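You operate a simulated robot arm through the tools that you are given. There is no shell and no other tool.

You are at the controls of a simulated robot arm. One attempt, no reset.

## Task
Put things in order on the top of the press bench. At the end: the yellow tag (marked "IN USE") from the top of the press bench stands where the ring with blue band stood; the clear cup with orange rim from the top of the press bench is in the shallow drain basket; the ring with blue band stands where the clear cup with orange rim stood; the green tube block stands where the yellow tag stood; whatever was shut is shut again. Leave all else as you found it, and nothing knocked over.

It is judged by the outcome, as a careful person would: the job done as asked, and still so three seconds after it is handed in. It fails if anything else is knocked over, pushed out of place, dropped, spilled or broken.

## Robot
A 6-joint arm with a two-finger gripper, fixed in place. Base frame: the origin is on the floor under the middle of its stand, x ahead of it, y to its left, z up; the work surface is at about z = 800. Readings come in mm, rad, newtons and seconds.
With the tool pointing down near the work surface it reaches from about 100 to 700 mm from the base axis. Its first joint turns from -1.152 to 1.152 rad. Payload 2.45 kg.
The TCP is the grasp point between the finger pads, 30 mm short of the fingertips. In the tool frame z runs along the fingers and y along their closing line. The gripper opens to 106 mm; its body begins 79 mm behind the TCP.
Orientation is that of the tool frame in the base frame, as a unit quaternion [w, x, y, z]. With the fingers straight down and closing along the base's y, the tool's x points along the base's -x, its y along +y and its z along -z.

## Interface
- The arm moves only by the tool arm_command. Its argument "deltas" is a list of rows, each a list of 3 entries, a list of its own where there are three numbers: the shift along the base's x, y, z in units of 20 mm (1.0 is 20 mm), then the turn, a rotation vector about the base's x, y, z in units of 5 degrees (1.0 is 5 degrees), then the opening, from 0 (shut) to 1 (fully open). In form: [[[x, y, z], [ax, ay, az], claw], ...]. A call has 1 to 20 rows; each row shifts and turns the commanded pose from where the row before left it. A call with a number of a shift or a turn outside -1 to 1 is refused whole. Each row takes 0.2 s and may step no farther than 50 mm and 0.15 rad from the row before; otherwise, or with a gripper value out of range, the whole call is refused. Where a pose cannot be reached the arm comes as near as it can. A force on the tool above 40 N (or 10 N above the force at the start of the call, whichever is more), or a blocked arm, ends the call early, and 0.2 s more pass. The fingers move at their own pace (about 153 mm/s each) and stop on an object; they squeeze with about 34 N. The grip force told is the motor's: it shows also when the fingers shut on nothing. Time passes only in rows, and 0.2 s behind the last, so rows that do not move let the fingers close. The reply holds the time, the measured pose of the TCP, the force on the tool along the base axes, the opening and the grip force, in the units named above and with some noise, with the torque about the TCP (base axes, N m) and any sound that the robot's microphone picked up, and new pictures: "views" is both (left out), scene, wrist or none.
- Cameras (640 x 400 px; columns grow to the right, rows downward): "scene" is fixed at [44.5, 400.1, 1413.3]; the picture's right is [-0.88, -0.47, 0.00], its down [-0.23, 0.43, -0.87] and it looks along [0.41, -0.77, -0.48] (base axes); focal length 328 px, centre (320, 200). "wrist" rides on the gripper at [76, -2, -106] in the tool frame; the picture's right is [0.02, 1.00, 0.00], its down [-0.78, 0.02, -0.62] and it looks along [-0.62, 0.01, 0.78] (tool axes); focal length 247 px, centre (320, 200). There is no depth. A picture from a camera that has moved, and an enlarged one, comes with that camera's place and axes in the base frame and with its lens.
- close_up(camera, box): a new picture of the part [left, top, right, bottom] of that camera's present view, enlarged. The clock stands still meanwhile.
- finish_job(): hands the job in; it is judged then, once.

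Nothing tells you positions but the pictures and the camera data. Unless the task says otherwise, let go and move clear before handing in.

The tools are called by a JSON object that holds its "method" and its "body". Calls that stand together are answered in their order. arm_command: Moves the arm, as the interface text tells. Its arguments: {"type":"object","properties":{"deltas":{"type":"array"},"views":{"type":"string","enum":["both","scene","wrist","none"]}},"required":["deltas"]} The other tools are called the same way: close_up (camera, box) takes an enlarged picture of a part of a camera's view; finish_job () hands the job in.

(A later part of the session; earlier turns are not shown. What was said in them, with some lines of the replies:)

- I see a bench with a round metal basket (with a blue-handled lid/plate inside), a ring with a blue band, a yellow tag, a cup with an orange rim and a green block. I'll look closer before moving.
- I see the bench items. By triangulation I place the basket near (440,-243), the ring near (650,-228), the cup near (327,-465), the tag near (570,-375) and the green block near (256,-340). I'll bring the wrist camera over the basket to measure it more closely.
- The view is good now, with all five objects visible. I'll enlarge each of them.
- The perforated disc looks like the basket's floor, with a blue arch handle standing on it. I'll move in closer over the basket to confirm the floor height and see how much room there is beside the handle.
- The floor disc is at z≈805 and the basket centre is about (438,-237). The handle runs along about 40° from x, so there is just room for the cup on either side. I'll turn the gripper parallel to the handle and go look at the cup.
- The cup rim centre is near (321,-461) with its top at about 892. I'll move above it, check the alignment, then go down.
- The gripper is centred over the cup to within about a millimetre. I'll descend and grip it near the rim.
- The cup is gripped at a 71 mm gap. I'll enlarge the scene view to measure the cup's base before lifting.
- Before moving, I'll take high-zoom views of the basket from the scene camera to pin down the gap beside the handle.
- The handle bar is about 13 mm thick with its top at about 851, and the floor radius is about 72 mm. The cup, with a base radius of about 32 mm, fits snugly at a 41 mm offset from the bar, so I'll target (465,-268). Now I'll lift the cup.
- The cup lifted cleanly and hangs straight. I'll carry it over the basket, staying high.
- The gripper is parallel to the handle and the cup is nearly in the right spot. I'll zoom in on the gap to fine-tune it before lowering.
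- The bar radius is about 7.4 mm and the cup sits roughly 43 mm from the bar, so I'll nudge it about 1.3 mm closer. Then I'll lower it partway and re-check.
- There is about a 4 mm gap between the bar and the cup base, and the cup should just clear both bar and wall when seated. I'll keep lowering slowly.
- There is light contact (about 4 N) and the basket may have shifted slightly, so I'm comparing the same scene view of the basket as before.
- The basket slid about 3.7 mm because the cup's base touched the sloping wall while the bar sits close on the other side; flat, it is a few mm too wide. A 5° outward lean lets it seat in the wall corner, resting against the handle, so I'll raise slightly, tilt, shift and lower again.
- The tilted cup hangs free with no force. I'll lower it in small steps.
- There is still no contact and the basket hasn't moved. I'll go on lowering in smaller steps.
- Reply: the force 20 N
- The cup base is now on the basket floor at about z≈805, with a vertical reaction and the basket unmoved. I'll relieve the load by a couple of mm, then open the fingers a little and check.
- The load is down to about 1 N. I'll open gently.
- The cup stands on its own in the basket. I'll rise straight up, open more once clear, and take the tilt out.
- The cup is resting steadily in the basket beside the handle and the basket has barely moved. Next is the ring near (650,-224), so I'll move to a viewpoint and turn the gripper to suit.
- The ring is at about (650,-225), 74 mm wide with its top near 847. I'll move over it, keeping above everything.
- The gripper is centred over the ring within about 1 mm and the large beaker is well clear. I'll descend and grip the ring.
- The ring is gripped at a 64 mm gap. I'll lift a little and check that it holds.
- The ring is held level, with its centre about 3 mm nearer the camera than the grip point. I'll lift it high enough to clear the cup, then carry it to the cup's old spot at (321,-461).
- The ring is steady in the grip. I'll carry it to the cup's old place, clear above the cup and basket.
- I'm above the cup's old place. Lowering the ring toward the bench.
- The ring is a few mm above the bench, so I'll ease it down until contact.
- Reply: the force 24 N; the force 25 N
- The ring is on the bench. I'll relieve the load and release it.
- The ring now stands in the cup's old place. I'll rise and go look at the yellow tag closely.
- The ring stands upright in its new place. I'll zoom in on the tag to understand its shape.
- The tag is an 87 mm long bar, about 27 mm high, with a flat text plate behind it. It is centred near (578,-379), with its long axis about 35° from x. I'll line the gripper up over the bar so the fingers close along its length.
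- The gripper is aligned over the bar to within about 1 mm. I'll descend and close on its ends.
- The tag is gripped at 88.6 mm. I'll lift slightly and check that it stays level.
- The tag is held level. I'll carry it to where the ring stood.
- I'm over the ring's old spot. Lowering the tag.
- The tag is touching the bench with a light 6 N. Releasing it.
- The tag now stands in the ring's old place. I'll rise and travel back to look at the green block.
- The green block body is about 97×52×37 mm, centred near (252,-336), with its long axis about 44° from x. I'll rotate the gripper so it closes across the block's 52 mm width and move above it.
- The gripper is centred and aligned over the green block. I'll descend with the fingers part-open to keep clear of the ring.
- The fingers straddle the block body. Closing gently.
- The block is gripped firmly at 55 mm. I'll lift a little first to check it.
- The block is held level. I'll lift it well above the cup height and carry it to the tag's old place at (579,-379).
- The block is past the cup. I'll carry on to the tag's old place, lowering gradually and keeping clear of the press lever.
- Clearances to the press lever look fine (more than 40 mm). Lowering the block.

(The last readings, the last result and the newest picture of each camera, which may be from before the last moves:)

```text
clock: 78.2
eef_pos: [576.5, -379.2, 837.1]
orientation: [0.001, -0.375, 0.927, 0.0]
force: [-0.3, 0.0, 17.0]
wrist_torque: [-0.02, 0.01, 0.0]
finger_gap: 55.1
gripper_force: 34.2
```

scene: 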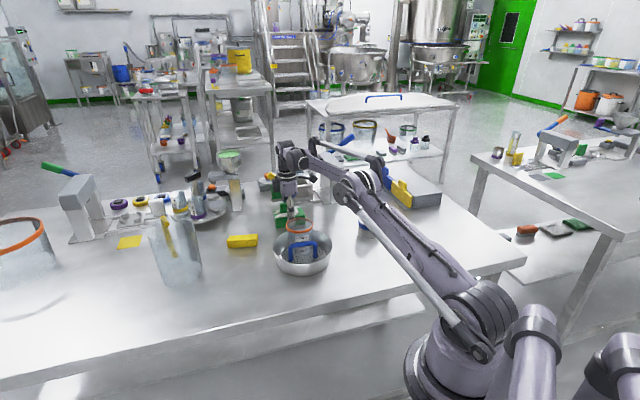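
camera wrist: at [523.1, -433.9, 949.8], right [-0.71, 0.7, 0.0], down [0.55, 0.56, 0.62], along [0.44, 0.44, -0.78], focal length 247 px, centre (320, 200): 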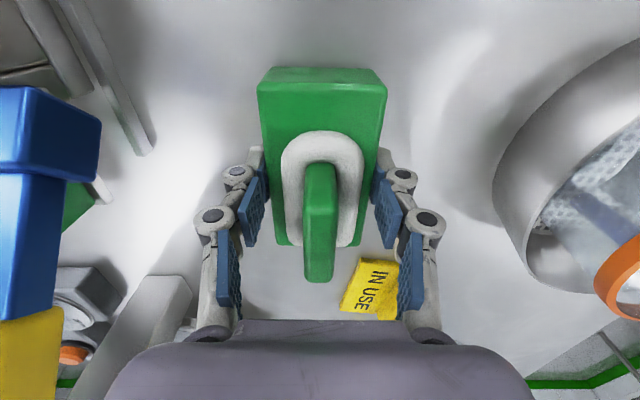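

The block is on the bench. I'll ease off the load and open partway, staying clear of the lever.

{"method": "arm_command", "body": {"deltas": [[[0, 0, 0.04], [0, 0, 0], 0.4], [[0, 0, 0], [0, 0, 0], 0.55], [[0, 0, 0], [0, 0, 0], 0.62], [[0, 0, 0], [0, 0, 0], 0.72], [[0, 0, 0], [0, 0, 0], 0.75], [[0, 0, 0], [0, 0, 0], 0.75]]}}

{"method": "close_up", "body": {"camera": "wrist", "box": [160, 40, 480, 240]}}

```text
clock: 79.6
eef_pos: [577.1, -380.8, 838.0]
orientation: [0.001, -0.375, 0.927, -0.001]
force: [-0.2, -0.5, -0.3]
wrist_torque: [-0.01, 0.0, -0.01]
finger_gap: 79.8
gripper_force: 0.1
camera wrist: at [523.8, -434.3, 943.6], right [-0.71, 0.7, 0.0], down [0.55, 0.56, 0.62], along [0.44, 0.44, -0.78], focal length 247 px, centre (320, 200)
```

scene: 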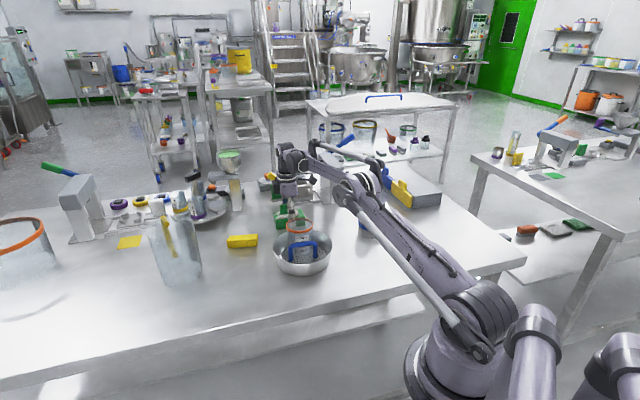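
wrist: 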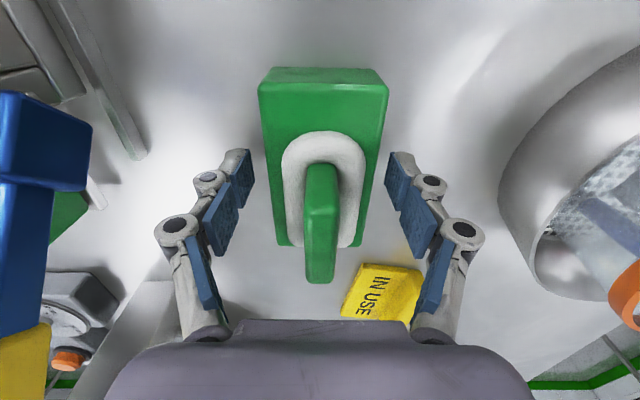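

```text
2.00 times, centred on (320, 140) of wrist
camera zoom: at [523.8, -434.3, 943.6], right [-0.71, 0.7, 0.0], down [0.55, 0.56, 0.62], along [0.44, 0.44, -0.78], focal length 494 px, centre (320, 320)
```

zoom: 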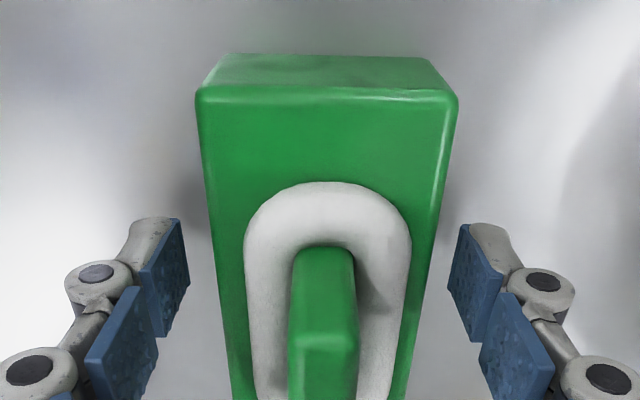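

The block is released. Rising straight up, then retreating so I can inspect everything.

{"method": "arm_command", "body": {"deltas": [[[0, 0, 0.4], [0, 0, 0], 0.75], [[0, 0, 0.8], [0, 0, 0], 0.75], [[0, 0, 1], [0, 0, 0], 0.75], [[0, 0, 1], [0, 0, 0], 0.75], [[0, 0, 1], [0, 0, 0], 0.75], [[0, 0, 1], [0, 0, 0], 0.75], [[0, 0, 1], [0, 0, 0], 0.75], [[-0.5, 0.1, 0.8], [0, 0, 0], 0.75], [[-1, 0.3, 0.5], [0, 0, 0], 0.75], [[-1, 0.3, 0.5], [0, 0, -0.5], 0.75], [[-1, 0.3, 0], [0, 0, -0.9], 0.75], [[-1, 0.3, 0], [0, 0, -0.9], 0.75], [[-1, 0.3, 0], [0, 0, -0.9], 0.75], [[-1, 0.3, 0], [0, 0, -0.9], 0.75], [[-1, 0.3, 0], [0, 0, -0.9], 0.75], [[-1, 0.3, 0], [0, 0, -0.9], 0.75], [[-1, 0.3, 0], [0, 0, -0.9], 0.75], [[-1, 0.3, 0], [0, 0, -0.9], 0.75], [[-1, 0.3, 0], [0, 0, -0.9], 0.75], [[0, 0, 0], [0, 0, 0], 0.75]]}}

{"method": "close_up", "body": {"camera": "scene", "box": [200, 170, 420, 305]}}

{"method": "close_up", "body": {"camera": "scene", "box": [270, 225, 336, 279]}}

```text
clock: 83.8
eef_pos: [339.1, -306.9, 994.4]
orientation: [0.001, -0.009, 1.0, 0.0]
force: [-0.1, 0.2, -0.1]
wrist_torque: [-0.01, -0.01, 0.0]
finger_gap: 79.4
gripper_force: 0.1
out of reach, approached as far as the arm can: row 6, 7
camera wrist: at [263.1, -310.1, 1099.9], right [-0.04, 1.0, 0.0], down [0.78, 0.03, 0.62], along [0.62, 0.02, -0.78], focal length 247 px, centre (320, 200)
```

scene: 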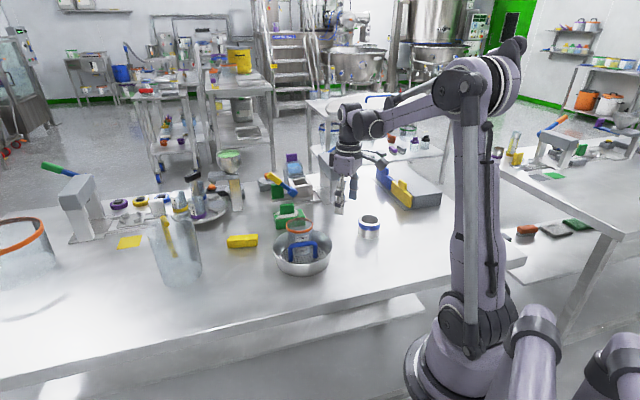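
wrist: 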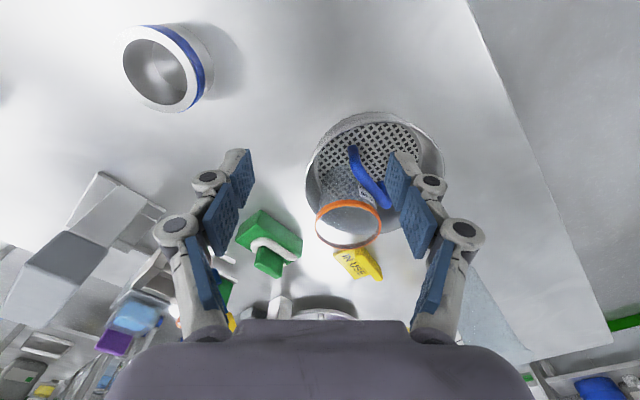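

```text
2.91 times, centred on (310, 238) of scene
camera zoom: at [44.4, 400.1, 1413.3], right [-0.88, -0.47, 0.0], down [-0.23, 0.43, -0.87], along [0.41, -0.77, -0.48], focal length 953 px, centre (349, 91)
```

zoom: 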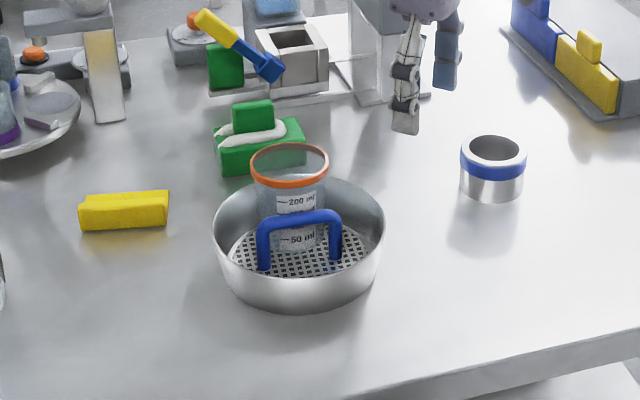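

```text
7.41 times, centred on (303, 252) of scene
camera zoom: at [44.4, 400.1, 1413.3], right [-0.88, -0.47, 0.0], down [-0.23, 0.43, -0.87], along [0.41, -0.77, -0.48], focal length 2427 px, centre (446, -185)
```

zoom: 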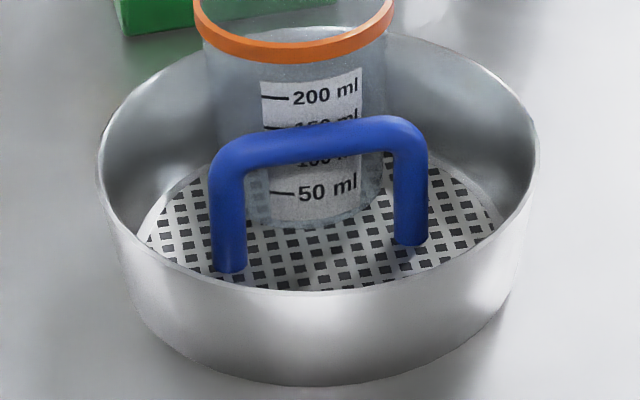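

All four objects are in their places. I'll do one last check on the cup and the surroundings before handing in.

{"method": "close_up", "body": {"camera": "wrist", "box": [220, 100, 460, 290]}}

{"method": "close_up", "body": {"camera": "scene", "box": [265, 200, 341, 279]}}

{"method": "close_up", "body": {"camera": "scene", "box": [0, 130, 320, 330]}}

```text
2.11 times, centred on (340, 195) of wrist
camera zoom: at [263.1, -310.1, 1099.9], right [-0.04, 1.0, 0.0], down [0.78, 0.03, 0.62], along [0.62, 0.02, -0.78], focal length 520 px, centre (278, 210)
```

zoom: 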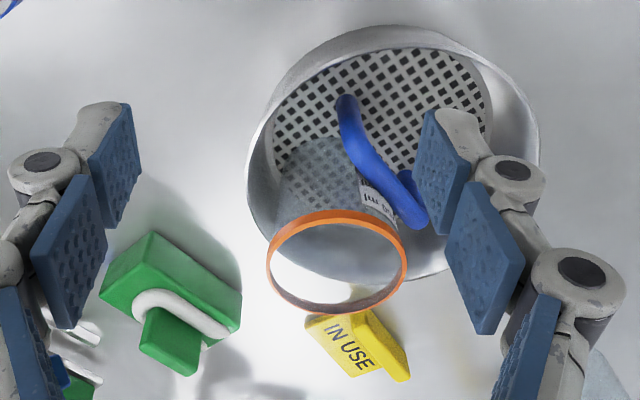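

```text
5.06 times, centred on (303, 240) of scene
camera zoom: at [44.4, 400.1, 1413.3], right [-0.88, -0.47, 0.0], down [-0.23, 0.43, -0.87], along [0.41, -0.77, -0.48], focal length 1659 px, centre (406, 0)
```

zoom: 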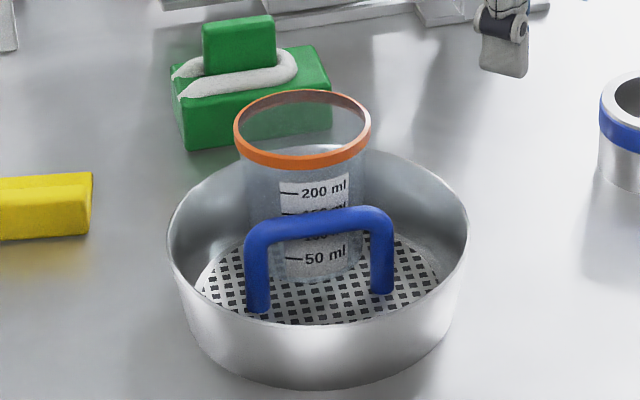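

```text
2.00 times, centred on (160, 230) of scene
camera zoom: at [44.4, 400.1, 1413.3], right [-0.88, -0.47, 0.0], down [-0.23, 0.43, -0.87], along [0.41, -0.77, -0.48], focal length 655 px, centre (640, 140)
```

zoom: 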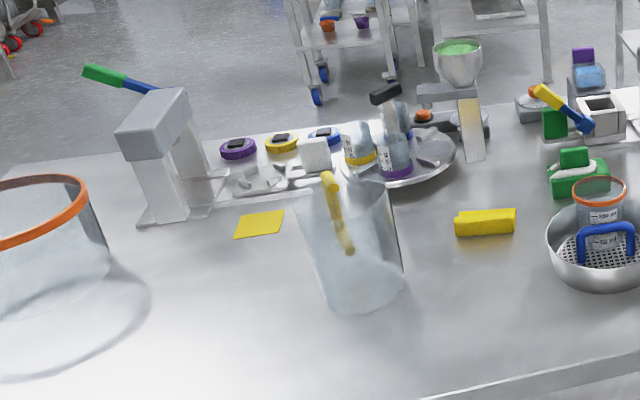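

The cup stands steadily in the basket, and the ring, tag and green block are each upright in their assigned spots. Nothing else is disturbed, nothing was opened, and the arm is clear. Handing in.

{"method": "finish_job", "body": {}}

```text
The job is handed in.
```

I finished the rearrangement and handed it in; no result came back. In the last pictures everything was upright and the arm was clear.

| Item | Where it is now |
|---|---|
| Clear cup with orange rim | In the shallow drain basket, beside the blue handle |
| Ring with blue band | Where the cup stood |
| Yellow "IN USE" tag | Where the ring stood |
| Green tube block | Where the tag stood |

- **Basket:** it slid about 4 mm from its starting place, because the cup's base touched the sloping wall as I lowered it. I left it there rather than push it back with the cup inside.
- **Cup:** it is a tight fit between the handle and the wall, so I set it in with a slight outward lean. It may still be leaning a few degrees, but it stayed put after I let go.
- **Shut items:** I opened nothing, so there was nothing to shut again.

I saw no other objects moved or knocked over.
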